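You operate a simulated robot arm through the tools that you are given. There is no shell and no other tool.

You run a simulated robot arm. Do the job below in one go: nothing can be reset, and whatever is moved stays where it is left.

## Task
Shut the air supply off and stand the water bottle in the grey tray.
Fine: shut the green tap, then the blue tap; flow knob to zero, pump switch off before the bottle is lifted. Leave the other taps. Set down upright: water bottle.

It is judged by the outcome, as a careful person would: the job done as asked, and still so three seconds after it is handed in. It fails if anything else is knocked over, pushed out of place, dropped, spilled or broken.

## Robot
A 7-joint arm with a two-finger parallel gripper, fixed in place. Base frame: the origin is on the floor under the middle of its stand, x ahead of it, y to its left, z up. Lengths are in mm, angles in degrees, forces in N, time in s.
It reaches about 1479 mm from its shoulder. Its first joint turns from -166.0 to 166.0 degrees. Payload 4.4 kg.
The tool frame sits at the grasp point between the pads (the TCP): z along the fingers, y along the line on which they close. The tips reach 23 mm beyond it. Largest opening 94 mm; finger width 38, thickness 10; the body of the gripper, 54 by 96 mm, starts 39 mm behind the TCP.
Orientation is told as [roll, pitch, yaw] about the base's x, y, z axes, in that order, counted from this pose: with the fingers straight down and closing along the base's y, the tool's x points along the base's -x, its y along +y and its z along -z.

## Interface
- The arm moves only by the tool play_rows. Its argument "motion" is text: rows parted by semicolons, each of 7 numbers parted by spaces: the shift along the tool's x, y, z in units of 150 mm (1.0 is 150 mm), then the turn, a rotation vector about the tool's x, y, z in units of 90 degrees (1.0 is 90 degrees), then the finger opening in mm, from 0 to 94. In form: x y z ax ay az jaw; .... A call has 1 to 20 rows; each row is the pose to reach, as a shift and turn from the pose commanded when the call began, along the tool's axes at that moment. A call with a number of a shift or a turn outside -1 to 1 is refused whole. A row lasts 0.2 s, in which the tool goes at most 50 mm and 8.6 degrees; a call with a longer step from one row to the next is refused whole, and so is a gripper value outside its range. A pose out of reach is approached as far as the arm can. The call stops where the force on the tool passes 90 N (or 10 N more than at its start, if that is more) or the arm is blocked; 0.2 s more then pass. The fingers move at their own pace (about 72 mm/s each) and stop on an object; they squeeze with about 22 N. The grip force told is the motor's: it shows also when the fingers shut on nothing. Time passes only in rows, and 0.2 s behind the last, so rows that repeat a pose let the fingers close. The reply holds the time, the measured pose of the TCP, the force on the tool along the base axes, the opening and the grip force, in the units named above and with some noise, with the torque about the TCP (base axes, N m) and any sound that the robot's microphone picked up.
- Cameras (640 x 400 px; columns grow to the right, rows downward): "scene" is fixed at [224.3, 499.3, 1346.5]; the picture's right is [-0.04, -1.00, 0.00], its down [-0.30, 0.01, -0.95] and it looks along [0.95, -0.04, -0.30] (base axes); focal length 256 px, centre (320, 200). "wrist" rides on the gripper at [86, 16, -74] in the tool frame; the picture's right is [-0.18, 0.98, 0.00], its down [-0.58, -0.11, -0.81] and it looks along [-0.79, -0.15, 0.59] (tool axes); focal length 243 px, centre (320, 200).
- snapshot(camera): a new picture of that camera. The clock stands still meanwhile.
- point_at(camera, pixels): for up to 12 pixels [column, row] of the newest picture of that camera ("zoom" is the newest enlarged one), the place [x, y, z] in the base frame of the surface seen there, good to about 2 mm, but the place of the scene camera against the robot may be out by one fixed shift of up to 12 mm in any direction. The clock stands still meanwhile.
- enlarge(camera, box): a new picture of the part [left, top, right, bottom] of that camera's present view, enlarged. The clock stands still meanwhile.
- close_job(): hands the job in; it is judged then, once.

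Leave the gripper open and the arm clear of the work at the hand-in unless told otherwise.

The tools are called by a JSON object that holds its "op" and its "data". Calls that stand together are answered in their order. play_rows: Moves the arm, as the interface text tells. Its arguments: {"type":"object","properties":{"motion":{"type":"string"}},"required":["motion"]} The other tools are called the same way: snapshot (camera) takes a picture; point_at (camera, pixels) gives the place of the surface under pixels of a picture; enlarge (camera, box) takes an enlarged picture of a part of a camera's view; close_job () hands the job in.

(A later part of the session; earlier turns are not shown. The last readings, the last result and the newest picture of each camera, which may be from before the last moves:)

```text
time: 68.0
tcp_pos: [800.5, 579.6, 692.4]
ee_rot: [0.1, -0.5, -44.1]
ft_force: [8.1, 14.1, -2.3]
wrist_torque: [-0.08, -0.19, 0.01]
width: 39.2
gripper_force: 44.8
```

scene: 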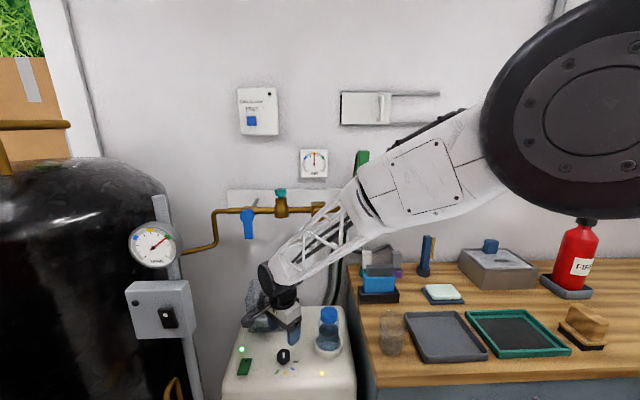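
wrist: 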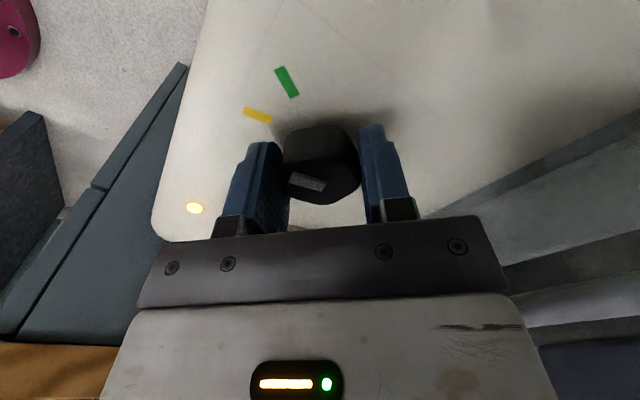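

Better. One more small shift, then I turn the knob counter-clockwise (seen from above) by 40° as a first step.

{"op": "play_rows", "data": {"motion": "0 0.006 0 0 0 0 25; 0 0.006 0 0 0 -0.08 25; 0 0.006 0 0 0 -0.16 25; 0 0.006 0 0 0 -0.24 25; 0 0.006 0 0 0 -0.32 25; 0 0.006 0 0 0 -0.4 25; 0 0.006 0 0 0 -0.45 25; 0 0.006 0 0 0 -0.45 25"}}

{"op": "snapshot", "data": {"camera": "wrist"}}

{"op": "enlarge", "data": {"camera": "scene", "box": [240, 330, 330, 390]}}

```text
time: 69.8
tcp_pos: [799.9, 580.2, 692.1]
ee_rot: [-0.2, -0.3, -3.6]
ft_force: [-1.7, -40.5, 28.4]
wrist_torque: [-0.26, 0.58, 0.02]
width: 39.2
gripper_force: 45.4
```

```text
taken
```

wrist: 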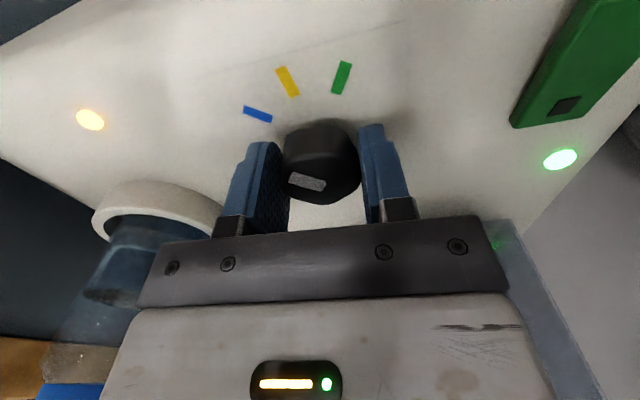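

```text
6.67 times, centred on (285, 360) of scene
```

zoom: 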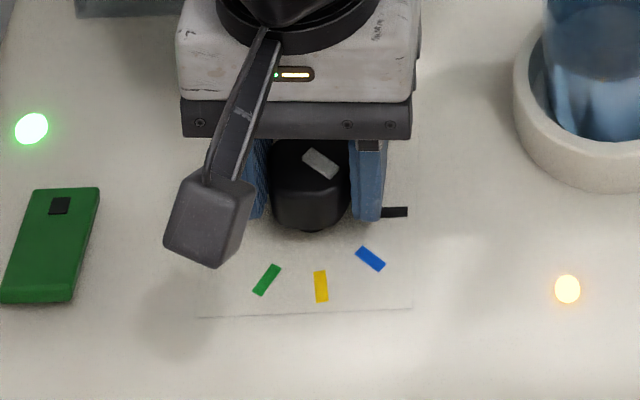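

The knob turns with the gripper; the strip now points at blue. There is a 40 N side force along -y, so I ease 2 mm that way before going on.

{"op": "play_rows", "data": {"motion": "0 -0.006 0 0 0 0 25; 0 -0.012 0 0 0 0 25; 0 -0.012 0 0 0 0 25"}}

```text
time: 70.6
tcp_pos: [800.1, 579.6, 692.5]
ee_rot: [-0.3, -0.4, -3.6]
ft_force: [15.2, -9.0, 14.8]
wrist_torque: [0.38, 0.06, 0.01]
width: 39.4
gripper_force: 45.0
```

Good. Now the second half of the turn, another 41°, toward the black zero mark.

{"op": "play_rows", "data": {"motion": "0 0 0 0 0 -0.08 25; 0 0 0 0 0 -0.16 25; 0 0 0 0 0 -0.24 25; 0 0 0 0 0 -0.32 25; 0 0 0 0 0 -0.39 25; 0 0 0 0 0 -0.43 25; 0 0 0 0 0 -0.43 25"}}

{"op": "snapshot", "data": {"camera": "wrist"}}

{"op": "enlarge", "data": {"camera": "scene", "box": [240, 330, 330, 390]}}

```text
time: 72.2
tcp_pos: [800.3, 578.6, 691.6]
ee_rot: [-0.3, -0.1, 35.1]
ft_force: [24.0, 30.4, 8.0]
wrist_torque: [0.73, 0.0, -0.45]
width: 39.2
gripper_force: 45.1
```

```text
taken
```

wrist: 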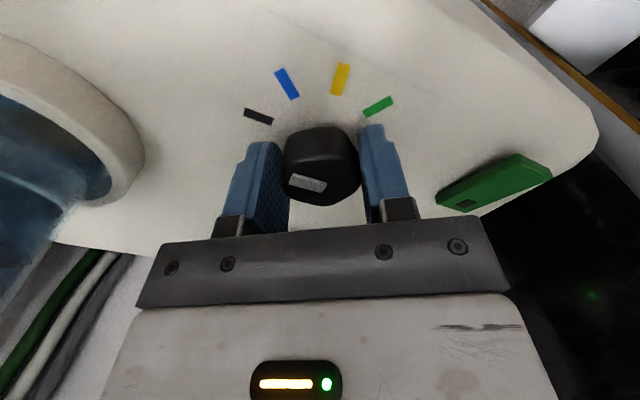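

```text
6.67 times, centred on (285, 360) of scene
```

zoom: 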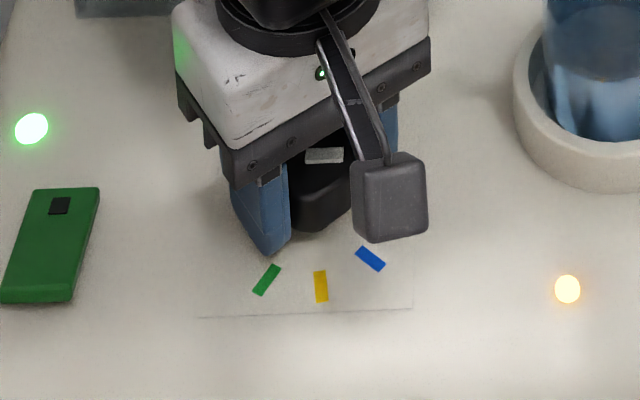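

The twisting moment has risen to 0.45 N m: the knob is on its zero stop (turned 79°). I ease back about 1° to take off the preload before letting go.

{"op": "play_rows", "data": {"motion": "0 0 0 0 0 0.006 25; 0 0.006 0 0 0 0.01 25; 0 0.01 0 0 0 0.01 25; 0 0.01 0 0 0 0.01 25"}}

```text
time: 73.2
tcp_pos: [798.8, 579.7, 691.8]
ee_rot: [-0.4, 0.0, 34.2]
ft_force: [18.4, 1.3, 21.9]
wrist_torque: [0.62, -0.01, -0.01]
width: 39.2
gripper_force: 44.9
```

No torque left. I open the jaws and rise.

{"op": "play_rows", "data": {"motion": "0 0 0 0 0 0 44; 0 0 0 0 0 0 60; 0 0 0 0 0 0 70; 0 0 0 0 0 0 70; 0 0 -0.2 0 0 0 70; 0 0 -0.4 0 0 0 70; 0 0 -0.6 0 0 0 70; 0 0 -0.6 0 0 0 70"}}

{"op": "snapshot", "data": {"camera": "wrist"}}

{"op": "enlarge", "data": {"camera": "scene", "box": [240, 330, 330, 390]}}

```text
time: 75.0
tcp_pos: [797.9, 581.1, 781.1]
ee_rot: [-0.4, -0.1, 34.1]
ft_force: [0.5, 0.1, 0.5]
wrist_torque: [-0.03, 0.01, -0.02]
width: 70.3
gripper_force: 0.1
```

```text
taken
```

wrist: 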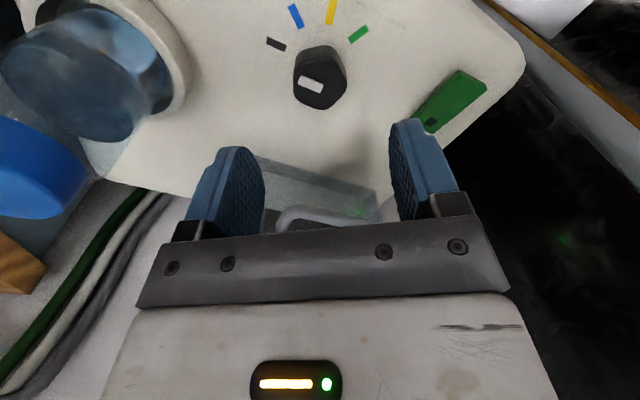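

```text
6.67 times, centred on (285, 360) of scene
```

zoom: 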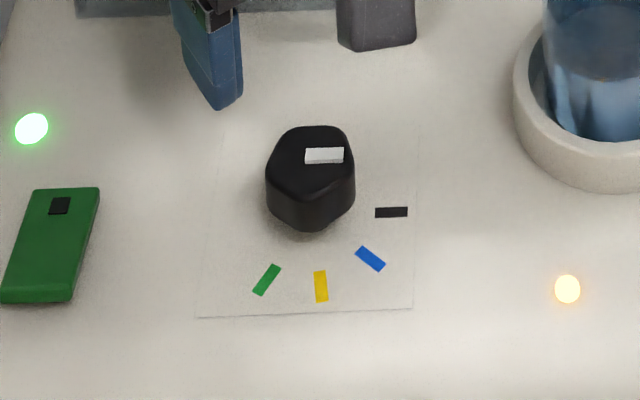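

The strip now lies parallel to the black zero mark. I verify its angle by coordinates.

{"op": "enlarge", "data": {"camera": "wrist", "box": [255, 0, 385, 115]}}

{"op": "point_at", "data": {"camera": "scene", "pixels": [[283.2, 353.5], [288.3, 353.2], [292.5, 361.9], [295.5, 361.7], [244, 372], [248, 361]]}}

```text
3.48 times, centred on (320, 58) of wrist
```

zoom: 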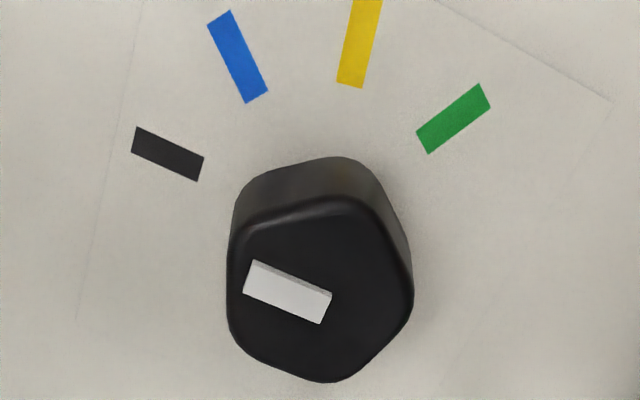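

```text
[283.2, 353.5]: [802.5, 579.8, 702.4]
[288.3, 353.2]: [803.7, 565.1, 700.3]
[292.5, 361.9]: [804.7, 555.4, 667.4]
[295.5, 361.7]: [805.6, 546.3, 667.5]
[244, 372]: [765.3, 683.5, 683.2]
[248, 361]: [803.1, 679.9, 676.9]
```

Strip and black mark are parallel, so flow is at zero. Next the pump rocker: I close the fingers, undo the yaw and go above the rocker's raised near end, [757,688], staying at z≈740.

{"op": "play_rows", "data": {"motion": "-0.03 0.14 0.04 0 0 0.07 30; -0.06 0.29 0.09 0 0 0.15 0; -0.1 0.44 0.14 0 0 0.23 0; -0.13 0.59 0.2 0 0 0.31 0; -0.174 0.744 0.273 0 0 0.379 0; -0.174 0.744 0.273 0 0 0.379 0"}}

{"op": "snapshot", "data": {"camera": "wrist"}}

{"op": "snapshot", "data": {"camera": "scene"}}

```text
time: 76.4
tcp_pos: [757.3, 687.2, 737.7]
ee_rot: [-0.3, -0.3, 0.0]
ft_force: [0.2, 0.5, 0.6]
wrist_torque: [-0.03, -0.05, 0.02]
width: 0.0
gripper_force: 21.5
```

```text
taken
```

wrist: 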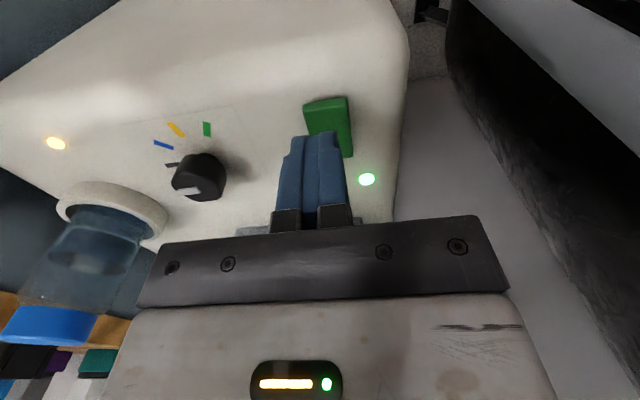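

```text
taken
```

scene: 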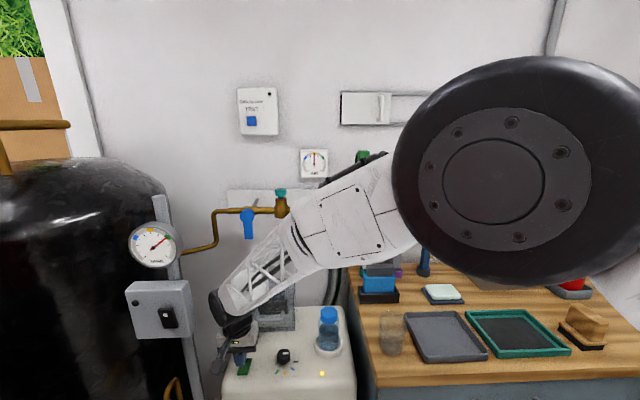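

I read the rocker's outline in this view.

{"op": "enlarge", "data": {"camera": "wrist", "box": [270, 70, 390, 200]}}

{"op": "point_at", "data": {"camera": "wrist", "pixels": [[308, 104], [345, 101], [327, 104], [327, 112], [327, 125], [346, 120], [349, 150], [310, 115]]}}

```text
3.08 times, centred on (330, 135) of wrist
```

zoom: 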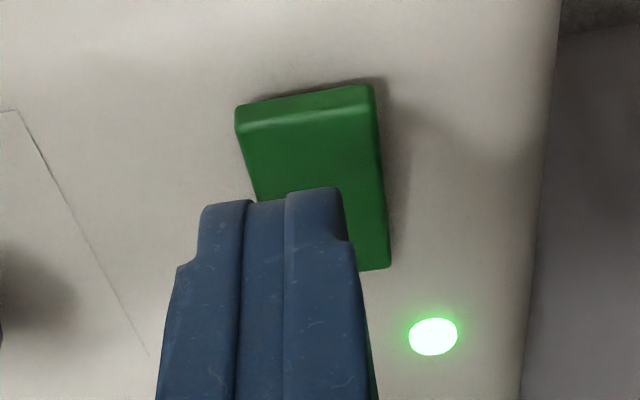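

```text
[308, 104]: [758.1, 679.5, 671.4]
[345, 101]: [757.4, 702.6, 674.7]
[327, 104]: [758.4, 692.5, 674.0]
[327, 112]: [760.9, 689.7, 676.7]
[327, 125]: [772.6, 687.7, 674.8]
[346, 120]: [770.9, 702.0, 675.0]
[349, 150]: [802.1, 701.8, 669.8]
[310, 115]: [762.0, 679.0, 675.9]
```

The raised end is at x≈758-762, y≈677-704, z≈677. I shift to [753,690] and press down, slowly from z≈702.

{"op": "play_rows", "data": {"motion": "0.027 0.02 0.1 0 0 0 0; 0.027 0.02 0.2 0 0 0 0; 0.027 0.02 0.235 0 0 0 0; 0.027 0.02 0.25 0 0 0 0; 0.027 0.02 0.26 0 0 0 0; 0.027 0.02 0.27 0 0 0 0; 0.027 0.02 0.28 0 0 0 0; 0.027 0.02 0.28 0 0 0 0"}}

{"op": "snapshot", "data": {"camera": "wrist"}}

```text
time: 78.2
tcp_pos: [754.1, 690.2, 698.1]
ee_rot: [-0.4, -0.2, 0.1]
ft_force: [0.0, -0.5, 0.7]
wrist_torque: [-0.01, -0.01, 0.03]
width: 0.0
gripper_force: 21.6
```

```text
taken
```

wrist: 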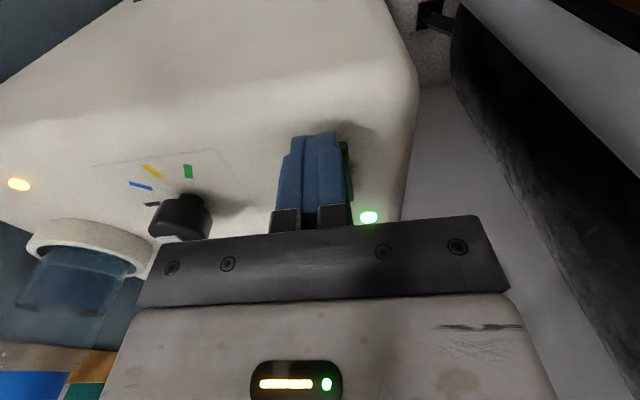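

Not touching yet (0.7 N), lamp still green. I go on down in 1.2 mm steps.

{"op": "play_rows", "data": {"motion": "0 0 0.008 0 0 0 0; 0 0 0.016 0 0 0 0; 0 0 0.024 0 0 0 0; 0 0 0.032 0 0 0 0; 0 0 0.04 0 0 0 0; 0 0 0.048 0 0 0 0; 0 0 0.048 0 0 0 0"}}

{"op": "snapshot", "data": {"camera": "wrist"}}

```text
time: 79.8
tcp_pos: [754.5, 691.1, 693.4]
ee_rot: [-0.1, -0.3, 0.0]
ft_force: [-21.3, -14.1, 52.5]
wrist_torque: [-0.33, -0.52, -0.27]
width: 0.1
gripper_force: 21.9
```

```text
taken
```

wrist: 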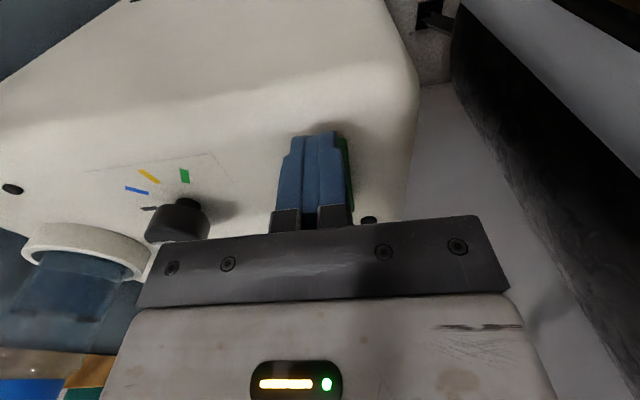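

Both lamps, the green one at (369,219) and the yellow one at (12,189), have gone dark: the pump is off. I lift off gently.

{"op": "play_rows", "data": {"motion": "0 0 -0.01 0 0 0 0; 0 0 -0.02 0 0 0 0; 0 0 -0.04 0 0 0 0; 0 0 -0.1 0 0 0 0; 0 0 -0.3 0 0 0 0; 0 0 -0.55 0 0 0 0; 0 0 -0.8 0 0 0 0; 0 0 -1 0 0 0 0; 0 0 -1 0 0 0 0"}}

{"op": "snapshot", "data": {"camera": "wrist"}}

{"op": "enlarge", "data": {"camera": "scene", "box": [225, 300, 355, 400]}}

```text
time: 81.8
tcp_pos: [753.0, 692.3, 839.7]
ee_rot: [-0.3, -0.4, 0.1]
ft_force: [0.3, -0.4, -0.4]
wrist_torque: [0.02, 0.0, -0.02]
width: 0.2
gripper_force: 22.1
```

```text
taken
```

wrist: 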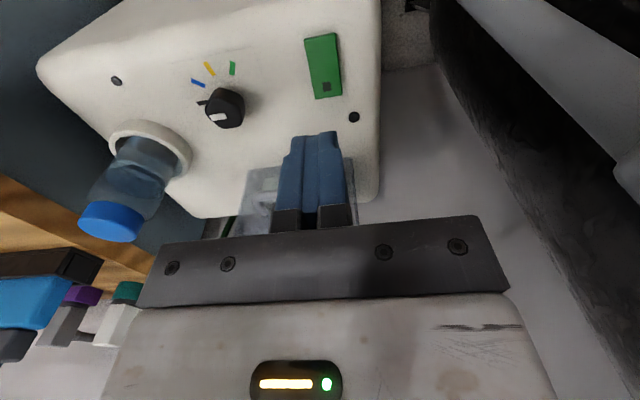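

```text
4.00 times, centred on (290, 350) of scene
```

zoom: 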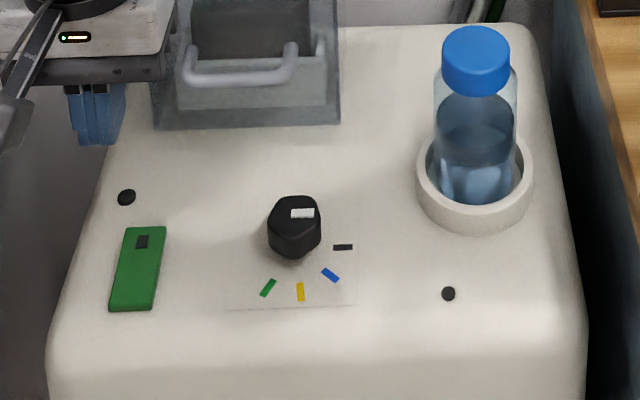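

Pump off, flow zero, taps shut. Now the bottle. I go up and over to the front of it, opening the jaws, to examine it with the wrist camera.

{"op": "play_rows", "data": {"motion": "0.08 -0.25 -0.1 0 0 0 60; 0.16 -0.5 -0.2 0 0 0 90; 0.25 -0.75 -0.3 0 0 0 90; 0.35 -1 -0.4 0 0 0 90; 0.35 -1 -0.4 0 0 0 90"}}

{"op": "play_rows", "data": {"motion": "0 -0.23 0 0 0 0 90; 0 -0.46 0 0 0 0 90; 0 -0.68 0 0 0 0 90; 0 -0.68 0 0 0 0 90"}}

{"op": "snapshot", "data": {"camera": "wrist"}}

{"op": "snapshot", "data": {"camera": "scene"}}

```text
time: 83.0
tcp_pos: [701.5, 542.0, 899.6]
ee_rot: [-0.3, -0.4, 0.1]
ft_force: [0.7, 0.0, 0.4]
wrist_torque: [0.02, 0.01, 0.02]
width: 89.7
gripper_force: 0.0
```

```text
time: 84.0
tcp_pos: [700.7, 437.7, 901.8]
ee_rot: [-0.4, -0.3, 0.0]
ft_force: [0.4, -0.4, -0.5]
wrist_torque: [0.02, 0.02, 0.02]
width: 89.8
gripper_force: 0.1
```

```text
taken
```

wrist: 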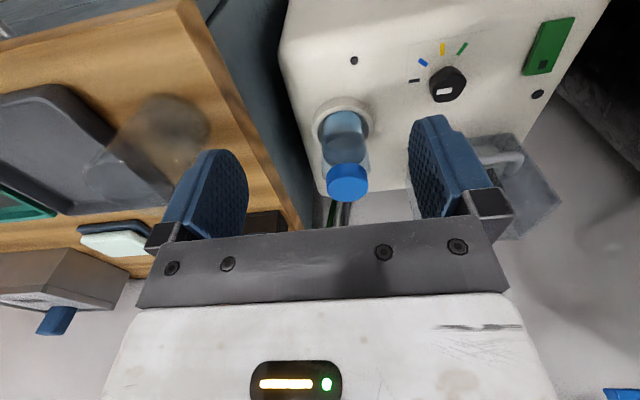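

```text
taken
```

scene: 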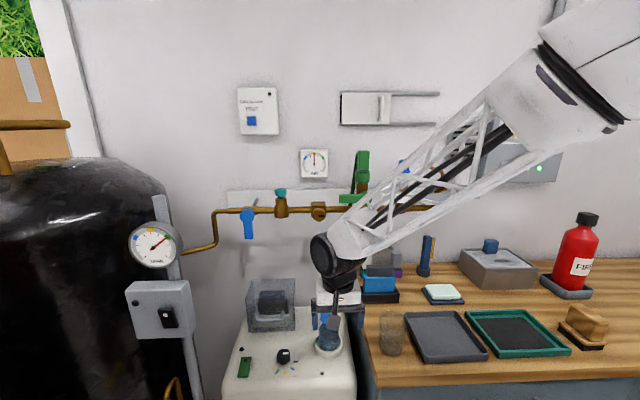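

The bottle is at (345,150), cap at (347,182) in the wrist view. I enlarge and measure cap, body and ring.

{"op": "enlarge", "data": {"camera": "wrist", "box": [290, 80, 410, 215]}}

{"op": "point_at", "data": {"camera": "zoom", "pixels": [[362, 310], [310, 310], [415, 310], [362, 330], [362, 280], [315, 265], [405, 250], [350, 245], [345, 190], [345, 130], [300, 180], [395, 180]]}}

{"op": "point_at", "data": {"camera": "zoom", "pixels": [[345, 60], [340, 85], [275, 130], [425, 110], [345, 105], [270, 170], [300, 140], [390, 130], [320, 215], [375, 215]]}}

```text
2.96 times, centred on (350, 148) of wrist
```

zoom: 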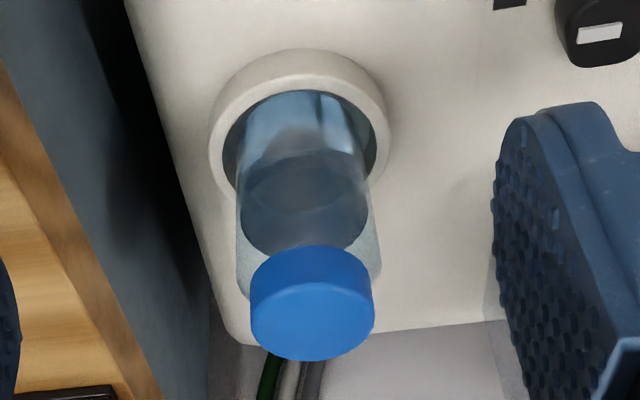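

```text
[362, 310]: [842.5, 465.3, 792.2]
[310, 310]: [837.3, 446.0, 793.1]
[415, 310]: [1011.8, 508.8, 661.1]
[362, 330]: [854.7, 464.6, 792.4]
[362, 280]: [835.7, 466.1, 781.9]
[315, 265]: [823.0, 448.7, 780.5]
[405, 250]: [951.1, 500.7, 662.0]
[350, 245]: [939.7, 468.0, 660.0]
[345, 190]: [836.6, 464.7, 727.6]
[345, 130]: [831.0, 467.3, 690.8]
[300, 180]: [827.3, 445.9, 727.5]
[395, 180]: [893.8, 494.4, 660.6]
```

```text
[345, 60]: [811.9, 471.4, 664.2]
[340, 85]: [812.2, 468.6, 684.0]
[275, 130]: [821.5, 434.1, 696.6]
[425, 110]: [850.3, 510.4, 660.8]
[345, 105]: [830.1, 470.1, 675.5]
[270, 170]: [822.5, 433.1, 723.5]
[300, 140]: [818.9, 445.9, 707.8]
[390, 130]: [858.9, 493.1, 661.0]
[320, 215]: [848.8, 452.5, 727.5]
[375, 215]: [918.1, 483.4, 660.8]
```

The bottle axis is near [845,446], cap top z≈793, body radius about 29. The bench edge is close on its right side, so I measure the bench edge, the glass and the grey tray too.

{"op": "point_at", "data": {"camera": "wrist", "pixels": [[285, 170], [270, 150], [298, 215], [262, 120], [225, 60], [280, 200], [200, 20]]}}

{"op": "enlarge", "data": {"camera": "scene", "box": [340, 280, 500, 390]}}

{"op": "point_at", "data": {"camera": "zoom", "pixels": [[267, 127], [433, 127], [335, 330], [580, 310], [420, 210], [205, 127], [170, 270], [205, 290], [240, 265], [345, 300], [530, 290], [285, 150]]}}

```text
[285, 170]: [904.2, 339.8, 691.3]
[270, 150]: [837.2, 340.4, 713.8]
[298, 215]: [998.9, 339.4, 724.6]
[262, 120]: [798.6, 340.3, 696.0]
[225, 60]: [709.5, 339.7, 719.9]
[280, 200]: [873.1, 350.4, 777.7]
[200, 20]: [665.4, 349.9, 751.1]
```

```text
3.64 times, centred on (420, 335) of scene
```

zoom: 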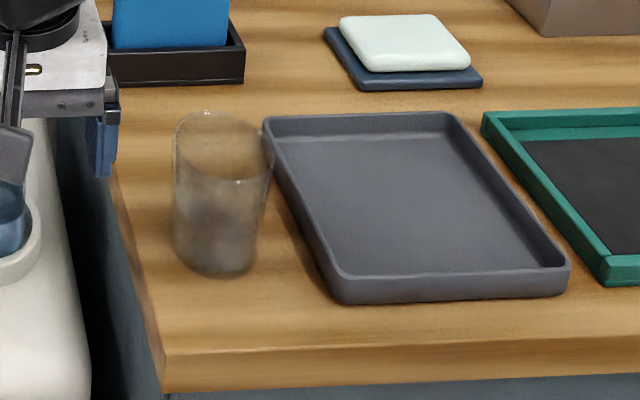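

```text
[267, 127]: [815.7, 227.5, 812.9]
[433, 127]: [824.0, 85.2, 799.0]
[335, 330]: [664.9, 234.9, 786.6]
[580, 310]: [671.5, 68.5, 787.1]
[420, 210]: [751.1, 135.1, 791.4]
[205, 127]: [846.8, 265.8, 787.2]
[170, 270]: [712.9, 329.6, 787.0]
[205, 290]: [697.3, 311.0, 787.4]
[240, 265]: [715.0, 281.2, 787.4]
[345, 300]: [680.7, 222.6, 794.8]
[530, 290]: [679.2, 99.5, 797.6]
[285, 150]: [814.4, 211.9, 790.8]
```

Bench edge is at y≈350, so the right finger (outer face at y≈390) will clear it. I move above the bottle with jaws wide open, tips still above the cap.

{"op": "play_rows", "data": {"motion": "-0.25 0.015 0.08 0 0 0 93; -0.5 0.03 0.17 0 0 0 93; -0.75 0.045 0.26 0 0 0 93; -0.96 0.055 0.345 0 0 0 93; -0.96 0.055 0.345 0 0 0 93"}}

{"op": "snapshot", "data": {"camera": "wrist"}}

{"op": "enlarge", "data": {"camera": "scene", "box": [260, 230, 400, 380]}}

```text
time: 85.2
tcp_pos: [845.3, 445.0, 851.9]
ee_rot: [-0.2, -0.3, 0.0]
ft_force: [-1.3, 0.0, 0.3]
wrist_torque: [-0.05, 0.0, 0.0]
width: 92.8
gripper_force: 0.0
```

```text
taken
```

wrist: 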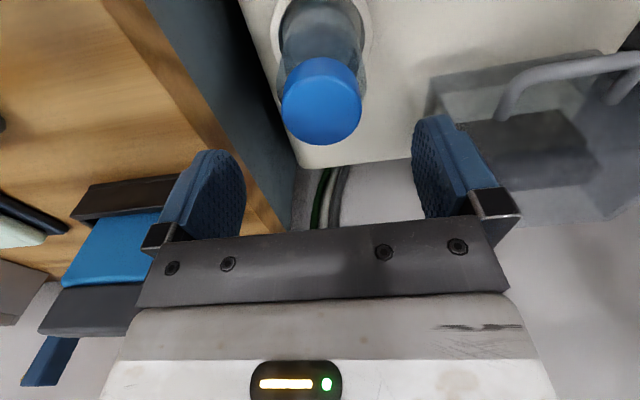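

```text
2.67 times, centred on (330, 305) of scene
```

zoom: 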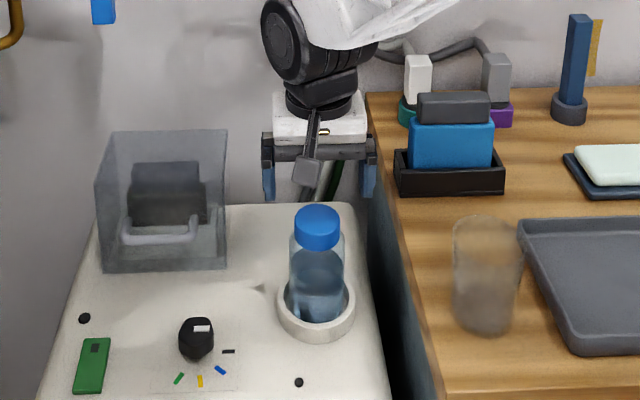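

The cap's centre is at about (322,106), within 2 mm of the tool axis. I check by its rim points.

{"op": "point_at", "data": {"camera": "wrist", "pixels": [[285, 107], [358, 103], [322, 106], [324, 72], [318, 140], [300, 80], [345, 80], [300, 135], [340, 132]]}}

{"op": "enlarge", "data": {"camera": "wrist", "box": [250, 0, 400, 160]}}

```text
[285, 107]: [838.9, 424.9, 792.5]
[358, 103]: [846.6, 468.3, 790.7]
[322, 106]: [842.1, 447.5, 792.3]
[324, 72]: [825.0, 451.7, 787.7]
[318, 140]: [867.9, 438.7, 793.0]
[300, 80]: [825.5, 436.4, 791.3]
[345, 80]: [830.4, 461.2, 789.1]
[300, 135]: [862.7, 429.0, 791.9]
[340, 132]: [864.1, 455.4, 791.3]
```

```text
2.50 times, centred on (325, 80) of wrist
```

zoom: 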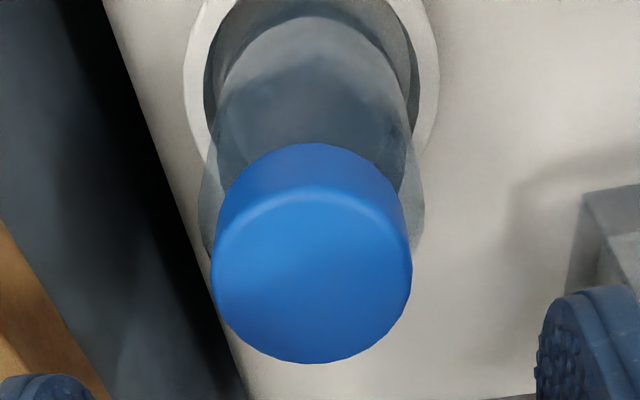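

The cap centre is [845,446.5]. I shift 1.5 mm and go straight down to z≈760, so the pads reach the body just below the shoulder while the palm stays 6 mm above the cap.

{"op": "play_rows", "data": {"motion": "0 0.01 0.12 0 0 0 93; 0 0.01 0.25 0 0 0 93; 0 0.01 0.37 0 0 0 93; 0 0.01 0.48 0 0 0 93; 0 0.01 0.56 0 0 0 93; 0 0.01 0.61 0 0 0 93; 0 0.01 0.61 0 0 0 93"}}

{"op": "snapshot", "data": {"camera": "wrist"}}

{"op": "enlarge", "data": {"camera": "scene", "box": [270, 260, 390, 370]}}

```text
time: 86.8
tcp_pos: [845.9, 447.9, 758.2]
ee_rot: [-0.3, -0.3, 0.1]
ft_force: [0.1, 0.5, -0.2]
wrist_torque: [-0.03, 0.01, 0.01]
width: 93.1
gripper_force: 0.0
```

```text
taken
```

wrist: 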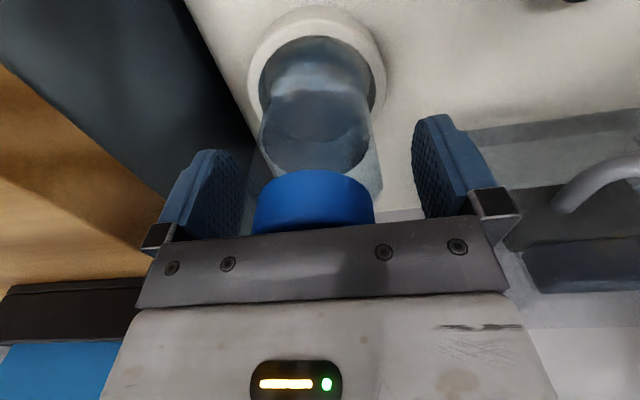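

```text
3.64 times, centred on (330, 315) of scene
```

zoom: 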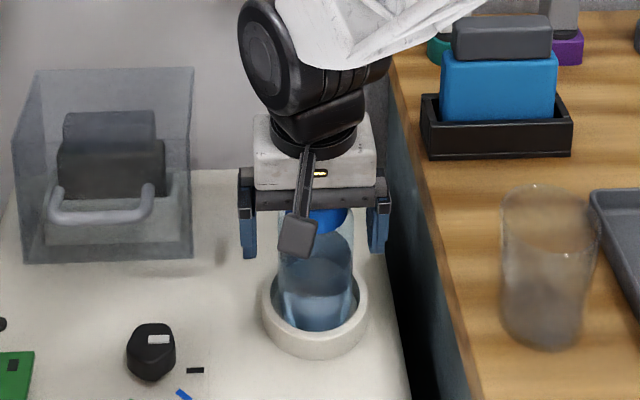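

No contact, cap sits just under the palm. I close on the body.

{"op": "play_rows", "data": {"motion": "0 0 0 0 0 0 70; 0 0 0 0 0 0 45; 0 0 0 0 0 0 40; 0 0 0 0 0 0 40"}}

{"op": "snapshot", "data": {"camera": "wrist"}}

{"op": "enlarge", "data": {"camera": "scene", "box": [270, 260, 390, 370]}}

```text
time: 87.8
tcp_pos: [846.8, 448.2, 757.3]
ee_rot: [-0.4, -0.3, 0.1]
ft_force: [-0.1, 1.3, 0.3]
wrist_torque: [0.14, -0.05, -0.02]
width: 63.6
gripper_force: 21.4
```

```text
taken
```

wrist: 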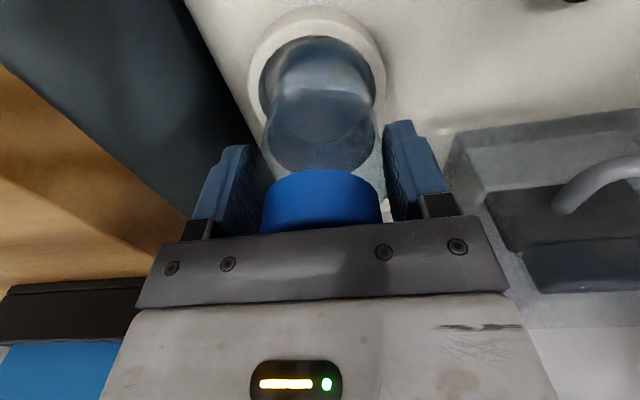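

```text
3.64 times, centred on (330, 315) of scene
```

zoom: 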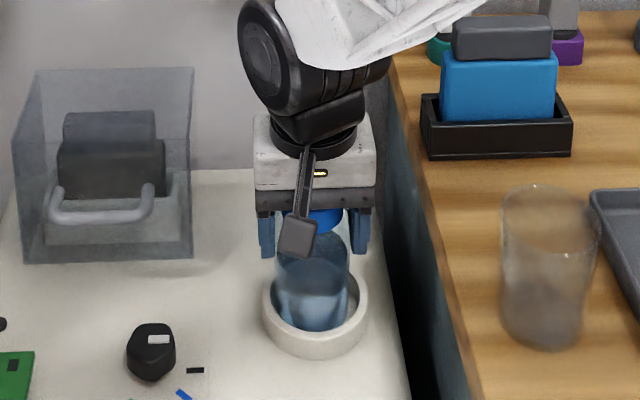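

Gripped at 63.6 mm, on the body. I lift slowly 30 mm and check the hold.

{"op": "play_rows", "data": {"motion": "0 0 -0.02 0 0 0 40; 0 0 -0.05 0 0 0 40; 0 0 -0.1 0 0 0 40; 0 0 -0.15 0 0 0 40; 0 0 -0.2 0 0 0 40; 0 0 -0.2 0 0 0 40"}}

{"op": "enlarge", "data": {"camera": "scene", "box": [270, 260, 390, 370]}}

{"op": "snapshot", "data": {"camera": "wrist"}}

```text
time: 89.2
tcp_pos: [846.4, 447.7, 789.3]
ee_rot: [-0.4, -0.3, 0.1]
ft_force: [0.4, 0.1, -3.1]
wrist_torque: [-0.01, 0.0, 0.05]
width: 63.5
gripper_force: 22.0
```

```text
3.64 times, centred on (330, 315) of scene
```

zoom: 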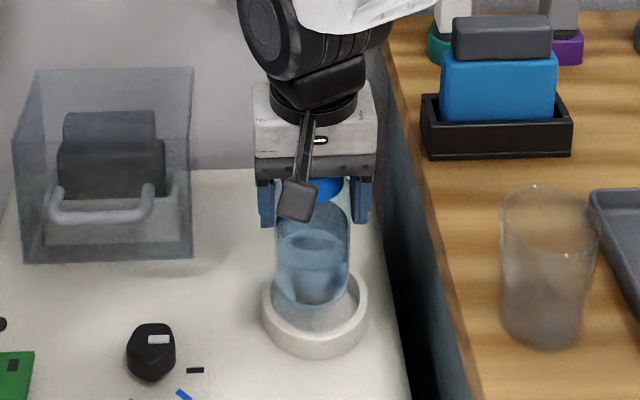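

```text
taken
```

wrist: 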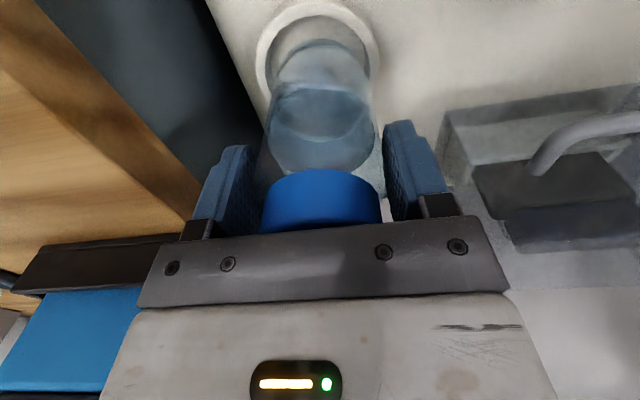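

Held well (3 N weight). I raise it further, drawing back toward the robot as it clears the ring.

{"op": "play_rows", "data": {"motion": "0 0 -0.1 0 0 0 40; 0 0 -0.25 0 0 0 40; 0.05 0 -0.4 0 0 0 40; 0.15 0 -0.55 0 0 0 40; 0.27 0 -0.7 0 0 0 40; 0.4 0 -0.85 0 0 0 40; 0.52 0 -0.97 0 0 0 40; 0.58 0 -1 0 0 0 40; 0.6 0 -1 0 0 0 40; 0.6 0 -1 0 0 0 40"}}

{"op": "snapshot", "data": {"camera": "scene"}}

{"op": "snapshot", "data": {"camera": "wrist"}}

```text
time: 91.4
tcp_pos: [753.6, 449.4, 938.2]
ee_rot: [-0.3, -0.3, 0.1]
ft_force: [0.8, 0.7, -1.9]
wrist_torque: [0.0, 0.0, -0.01]
width: 63.4
gripper_force: 21.9
```

```text
taken
```

scene: 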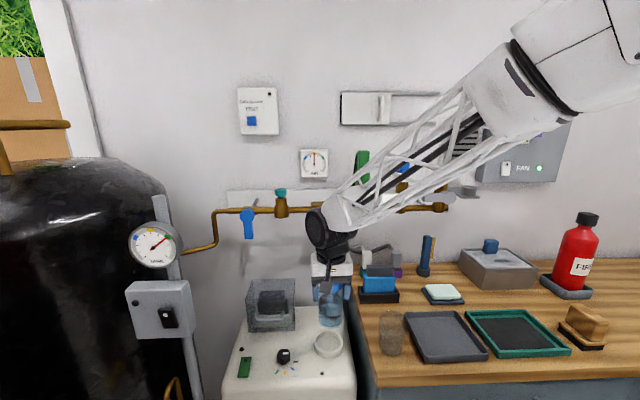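

```text
taken
```

wrist: 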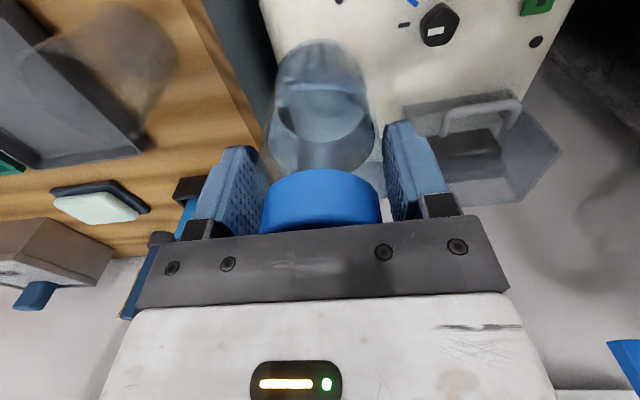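

The glass on the bench is about 96 mm tall (top z≈873), so I raise the bottle to clear it by over 40 mm before crossing.

{"op": "play_rows", "data": {"motion": "0 0 -0.12 0 0 0 40; 0 0 -0.28 0 0 0 40; 0 0 -0.42 0 0 0 40; 0 0 -0.52 0 0 0 40; 0 0 -0.55 0 0 0 40; 0 0 -0.55 0 0 0 40"}}

{"op": "play_rows", "data": {"motion": "0 -0.08 0 0 0 0 40; 0 -0.22 0 0 0 0 40; 0 -0.4 0 0 0 0 40; 0 -0.6 0 0 0 0 40; 0 -0.8 0 0 0 0 40; 0 -0.93 0 0 0 0 40; 0 -1 0 0 0 0 40; 0 -1 0 0 0 0 40"}}

{"op": "snapshot", "data": {"camera": "scene"}}

{"op": "snapshot", "data": {"camera": "wrist"}}

```text
time: 92.8
tcp_pos: [754.0, 449.5, 1020.6]
ee_rot: [-0.3, -0.3, 0.1]
ft_force: [0.2, 0.0, -1.5]
wrist_torque: [0.02, 0.01, 0.02]
width: 63.5
gripper_force: 22.0
```

```text
time: 94.6
tcp_pos: [753.9, 299.4, 1022.6]
ee_rot: [-0.3, -0.3, 0.2]
ft_force: [0.2, -0.7, -2.6]
wrist_torque: [0.01, -0.03, 0.0]
width: 63.4
gripper_force: 22.0
```

```text
taken
```

scene: 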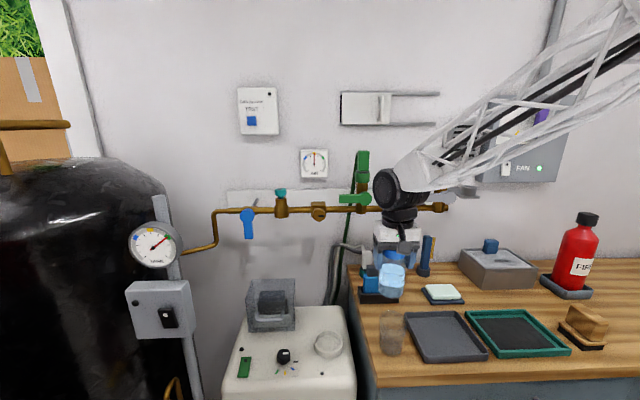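

```text
taken
```

wrist: 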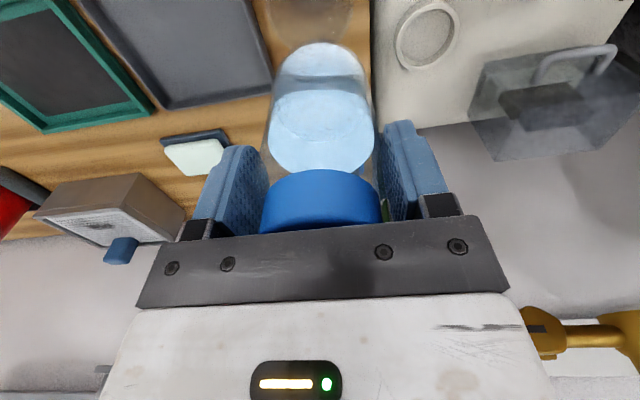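

The bottle has passed over the glass. The grey tray is at about (185,50) in the wrist view; I measure its rim and floor from here.

{"op": "enlarge", "data": {"camera": "wrist", "box": [60, 0, 290, 130]}}

{"op": "point_at", "data": {"camera": "zoom", "pixels": [[300, 290], [580, 220], [330, 260], [560, 190], [400, 100], [110, 40], [490, 30], [440, 150], [300, 180], [180, 80], [530, 120], [250, 220]]}}

```text
2.78 times, centred on (175, 65) of wrist
```

zoom: 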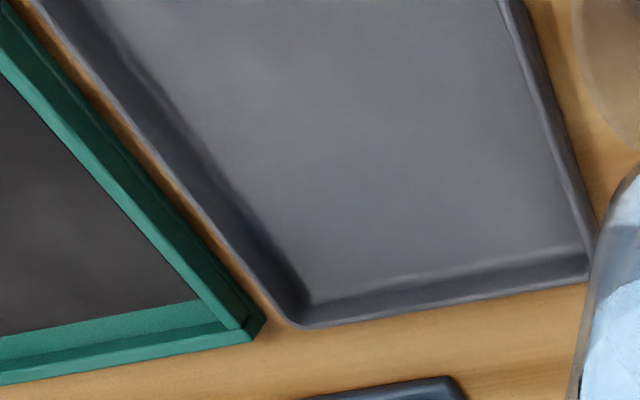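

```text
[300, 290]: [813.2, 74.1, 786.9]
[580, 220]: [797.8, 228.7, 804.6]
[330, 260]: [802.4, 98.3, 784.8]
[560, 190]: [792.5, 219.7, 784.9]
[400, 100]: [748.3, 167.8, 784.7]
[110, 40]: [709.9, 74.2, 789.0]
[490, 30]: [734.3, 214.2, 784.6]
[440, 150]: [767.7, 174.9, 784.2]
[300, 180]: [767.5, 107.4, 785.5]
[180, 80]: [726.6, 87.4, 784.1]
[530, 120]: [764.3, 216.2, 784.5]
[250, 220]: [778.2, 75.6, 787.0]
```

Tray floor is at z≈784.6, inside y≈76-221 and x≈690-813, so its middle is about [752,149]. I carry the bottle over it.

{"op": "play_rows", "data": {"motion": "0 -0.08 0 0 0 0 40; 0 -0.22 0 0 0 0 40; 0 -0.4 0 0 0 0 40; 0 -0.6 0 0 0 0 40; 0 -0.8 0 0 0 0 40; 0 -0.93 0 0 0 0 40; 0 -0.995 0 0 0 0 40; 0 -0.995 0 0 0 0 40"}}

{"op": "snapshot", "data": {"camera": "wrist"}}

{"op": "snapshot", "data": {"camera": "scene"}}

```text
time: 96.4
tcp_pos: [754.6, 150.0, 1021.8]
ee_rot: [-0.3, -0.3, 0.2]
ft_force: [0.1, -0.2, -2.9]
wrist_torque: [0.05, 0.01, 0.0]
width: 63.7
gripper_force: 21.5
```

```text
taken
```

wrist: 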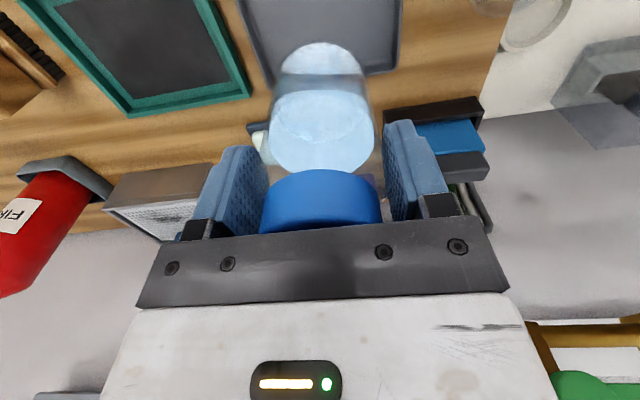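

```text
taken
```

scene: 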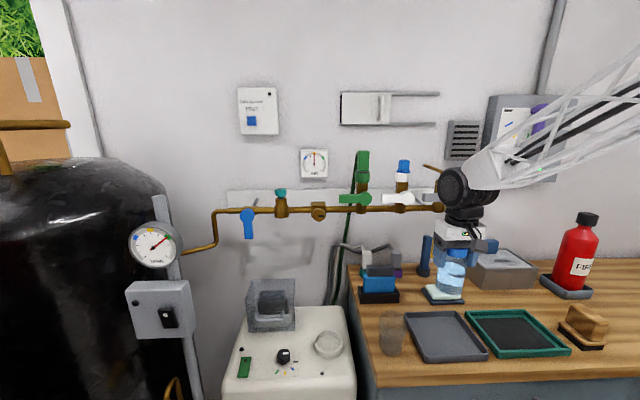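

Over the tray. I lower to about 20 mm above the floor first.

{"op": "play_rows", "data": {"motion": "0 0 0.1 0 0 0 40; 0 0 0.25 0 0 0 40; 0 0 0.42 0 0 0 40; 0 0 0.58 0 0 0 40; 0 0 0.72 0 0 0 40; 0 0 0.79 0 0 0 40; 0 0 0.81 0 0 0 40; 0 0 0.81 0 0 0 40"}}

{"op": "enlarge", "data": {"camera": "scene", "box": [370, 220, 530, 370]}}

{"op": "snapshot", "data": {"camera": "wrist"}}

```text
time: 98.2
tcp_pos: [755.8, 149.7, 899.6]
ee_rot: [-0.2, -0.3, 0.1]
ft_force: [0.8, -0.1, -2.8]
wrist_torque: [0.02, -0.01, 0.02]
width: 63.2
gripper_force: 22.3
```

```text
2.67 times, centred on (450, 295) of scene
```

zoom: 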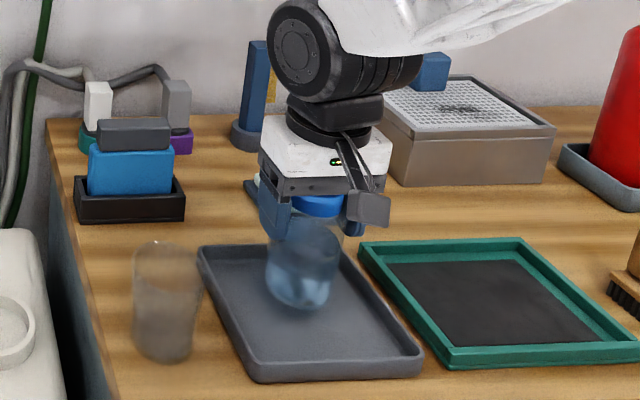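

```text
taken
```

wrist: 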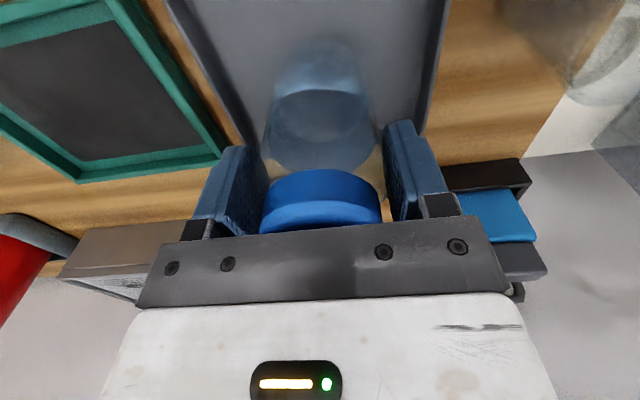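

Upright and well inside the tray. I lower in 1.5 mm steps until it touches.

{"op": "play_rows", "data": {"motion": "0 0 0.03 0 0 0 40; 0 0 0.06 0 0 0 40; 0 0 0.08 0 0 0 40; 0 0 0.09 0 0 0 40; 0 0 0.1 0 0 0 40; 0 0 0.107 0 0 0 40; 0 0 0.107 0 0 0 40"}}

{"op": "enlarge", "data": {"camera": "scene", "box": [370, 220, 530, 370]}}

```text
time: 99.8
tcp_pos: [757.1, 150.3, 883.8]
ee_rot: [-0.3, -0.4, 0.2]
ft_force: [0.7, 0.5, -1.8]
wrist_torque: [0.03, 0.05, 0.03]
width: 63.4
gripper_force: 22.0
```

```text
2.67 times, centred on (450, 295) of scene
```

zoom: 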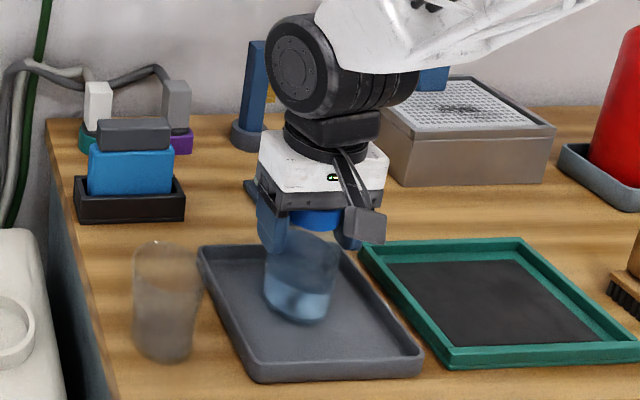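

Not touching yet (-1.8 N is just the bottle's weight). Slower steps now.

{"op": "play_rows", "data": {"motion": "0 0 0.006 0 0 0 40; 0 0 0.012 0 0 0 40; 0 0 0.018 0 0 0 40; 0 0 0.024 0 0 0 40; 0 0 0.024 0 0 0 40"}}

```text
time: 101.0
tcp_pos: [755.9, 149.8, 881.1]
ee_rot: [-0.3, -0.3, 0.1]
ft_force: [-0.4, 0.1, -2.1]
wrist_torque: [0.0, 0.02, 0.01]
width: 63.6
gripper_force: 21.7
```

{"op": "play_rows", "data": {"motion": "0 0 0.006 0 0 0 40; 0 0 0.012 0 0 0 40; 0 0 0.018 0 0 0 40; 0 0 0.018 0 0 0 40"}}

```text
time: 102.0
tcp_pos: [755.5, 149.0, 878.2]
ee_rot: [-0.3, -0.3, 0.1]
ft_force: [0.5, 0.4, -2.9]
wrist_torque: [0.0, 0.02, 0.0]
width: 63.5
gripper_force: 22.1
```

Still hanging free; I go on.

{"op": "play_rows", "data": {"motion": "0 0 0.006 0 0 0 40; 0 0 0.012 0 0 0 40; 0 0 0.018 0 0 0 40; 0 0 0.018 0 0 0 40"}}

{"op": "enlarge", "data": {"camera": "scene", "box": [400, 270, 500, 370]}}

```text
time: 103.0
tcp_pos: [756.1, 149.6, 876.8]
ee_rot: [-0.3, -0.2, 0.1]
ft_force: [0.3, 0.3, -1.1]
wrist_torque: [0.02, -0.02, 0.01]
width: 63.4
gripper_force: 22.5
```

```text
4.00 times, centred on (450, 320) of scene
```

zoom: 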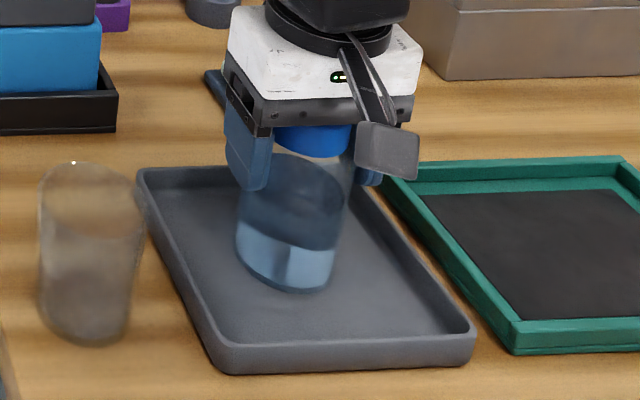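

{"op": "play_rows", "data": {"motion": "0 0 0.005 0 0 0 40; 0 0 0.01 0 0 0 40; 0 0 0.01 0 0 0 40"}}

```text
time: 103.8
tcp_pos: [757.1, 148.4, 874.4]
ee_rot: [-0.3, -0.4, 0.1]
ft_force: [1.2, -4.9, 18.5]
wrist_torque: [0.21, -0.2, -0.05]
width: 63.6
gripper_force: 22.4
```

It is down (18 N). I ease up by half a millimetre to relieve the press, then open the fingers slowly.

{"op": "play_rows", "data": {"motion": "0 0 -0.004 0 0 0 40; 0 0 -0.004 0 0 0 62; 0 0 -0.004 0 0 0 66; 0 0 -0.004 0 0 0 72; 0 0 -0.004 0 0 0 82; 0 0 -0.004 0 0 0 93; 0 0 -0.004 0 0 0 93"}}

{"op": "enlarge", "data": {"camera": "scene", "box": [400, 270, 500, 370]}}

{"op": "snapshot", "data": {"camera": "wrist"}}

```text
time: 105.4
tcp_pos: [756.6, 148.9, 874.5]
ee_rot: [-0.2, -0.4, 0.1]
ft_force: [0.2, 0.6, -0.7]
wrist_torque: [0.0, 0.0, 0.0]
width: 92.9
gripper_force: 0.0
```

```text
4.00 times, centred on (450, 320) of scene
```

zoom: 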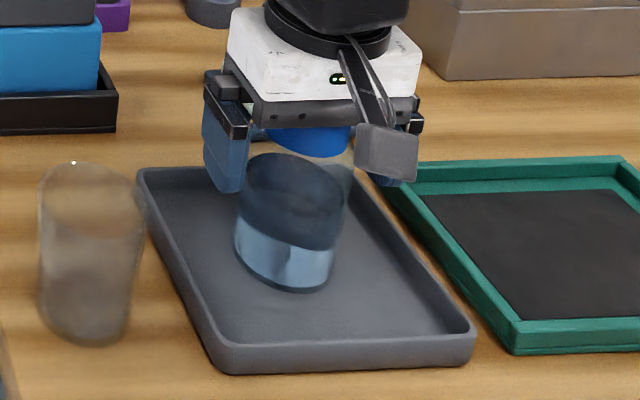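

```text
taken
```

wrist: 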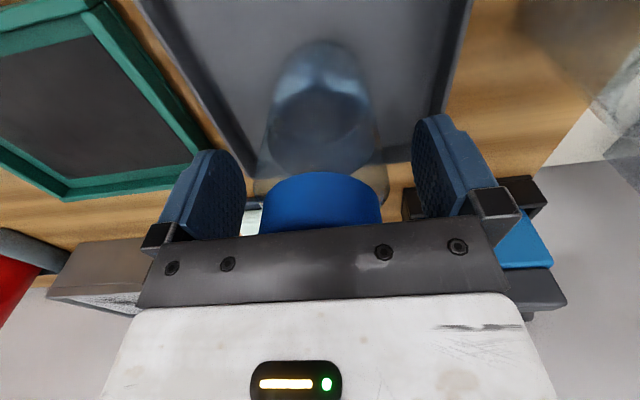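

The bottle stands by itself. I rise straight up, well clear of the cap.

{"op": "play_rows", "data": {"motion": "0 0 -0.05 0 0 0 93; 0 0 -0.15 0 0 0 93; 0 0 -0.3 0 0 0 93; 0 0 -0.5 0 0 0 93; 0 0 -0.75 0 0 0 93; 0 0 -1 0 0 0 93; 0 0 -1 0 0 0 93"}}

{"op": "snapshot", "data": {"camera": "wrist"}}

{"op": "snapshot", "data": {"camera": "scene"}}

```text
time: 107.0
tcp_pos: [754.2, 150.2, 1024.9]
ee_rot: [-0.4, -0.3, 0.1]
ft_force: [-0.8, -0.5, -0.1]
wrist_torque: [-0.01, 0.03, 0.03]
width: 93.0
gripper_force: 0.2
```

```text
taken
```

wrist: 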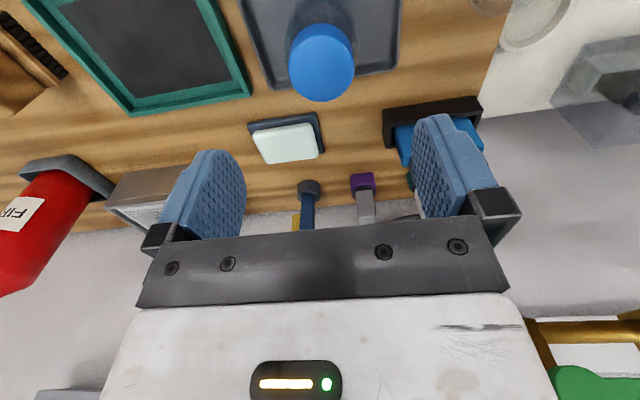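

```text
taken
```

scene: 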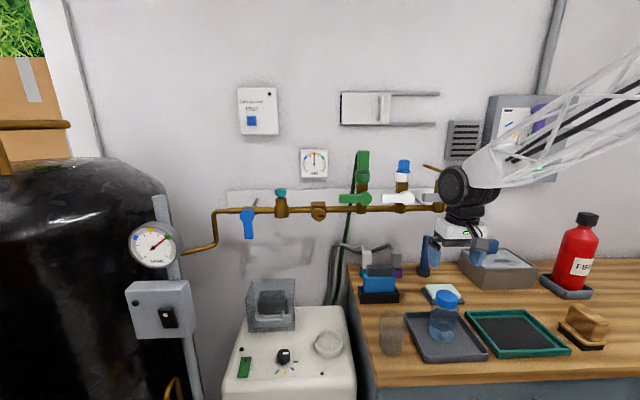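

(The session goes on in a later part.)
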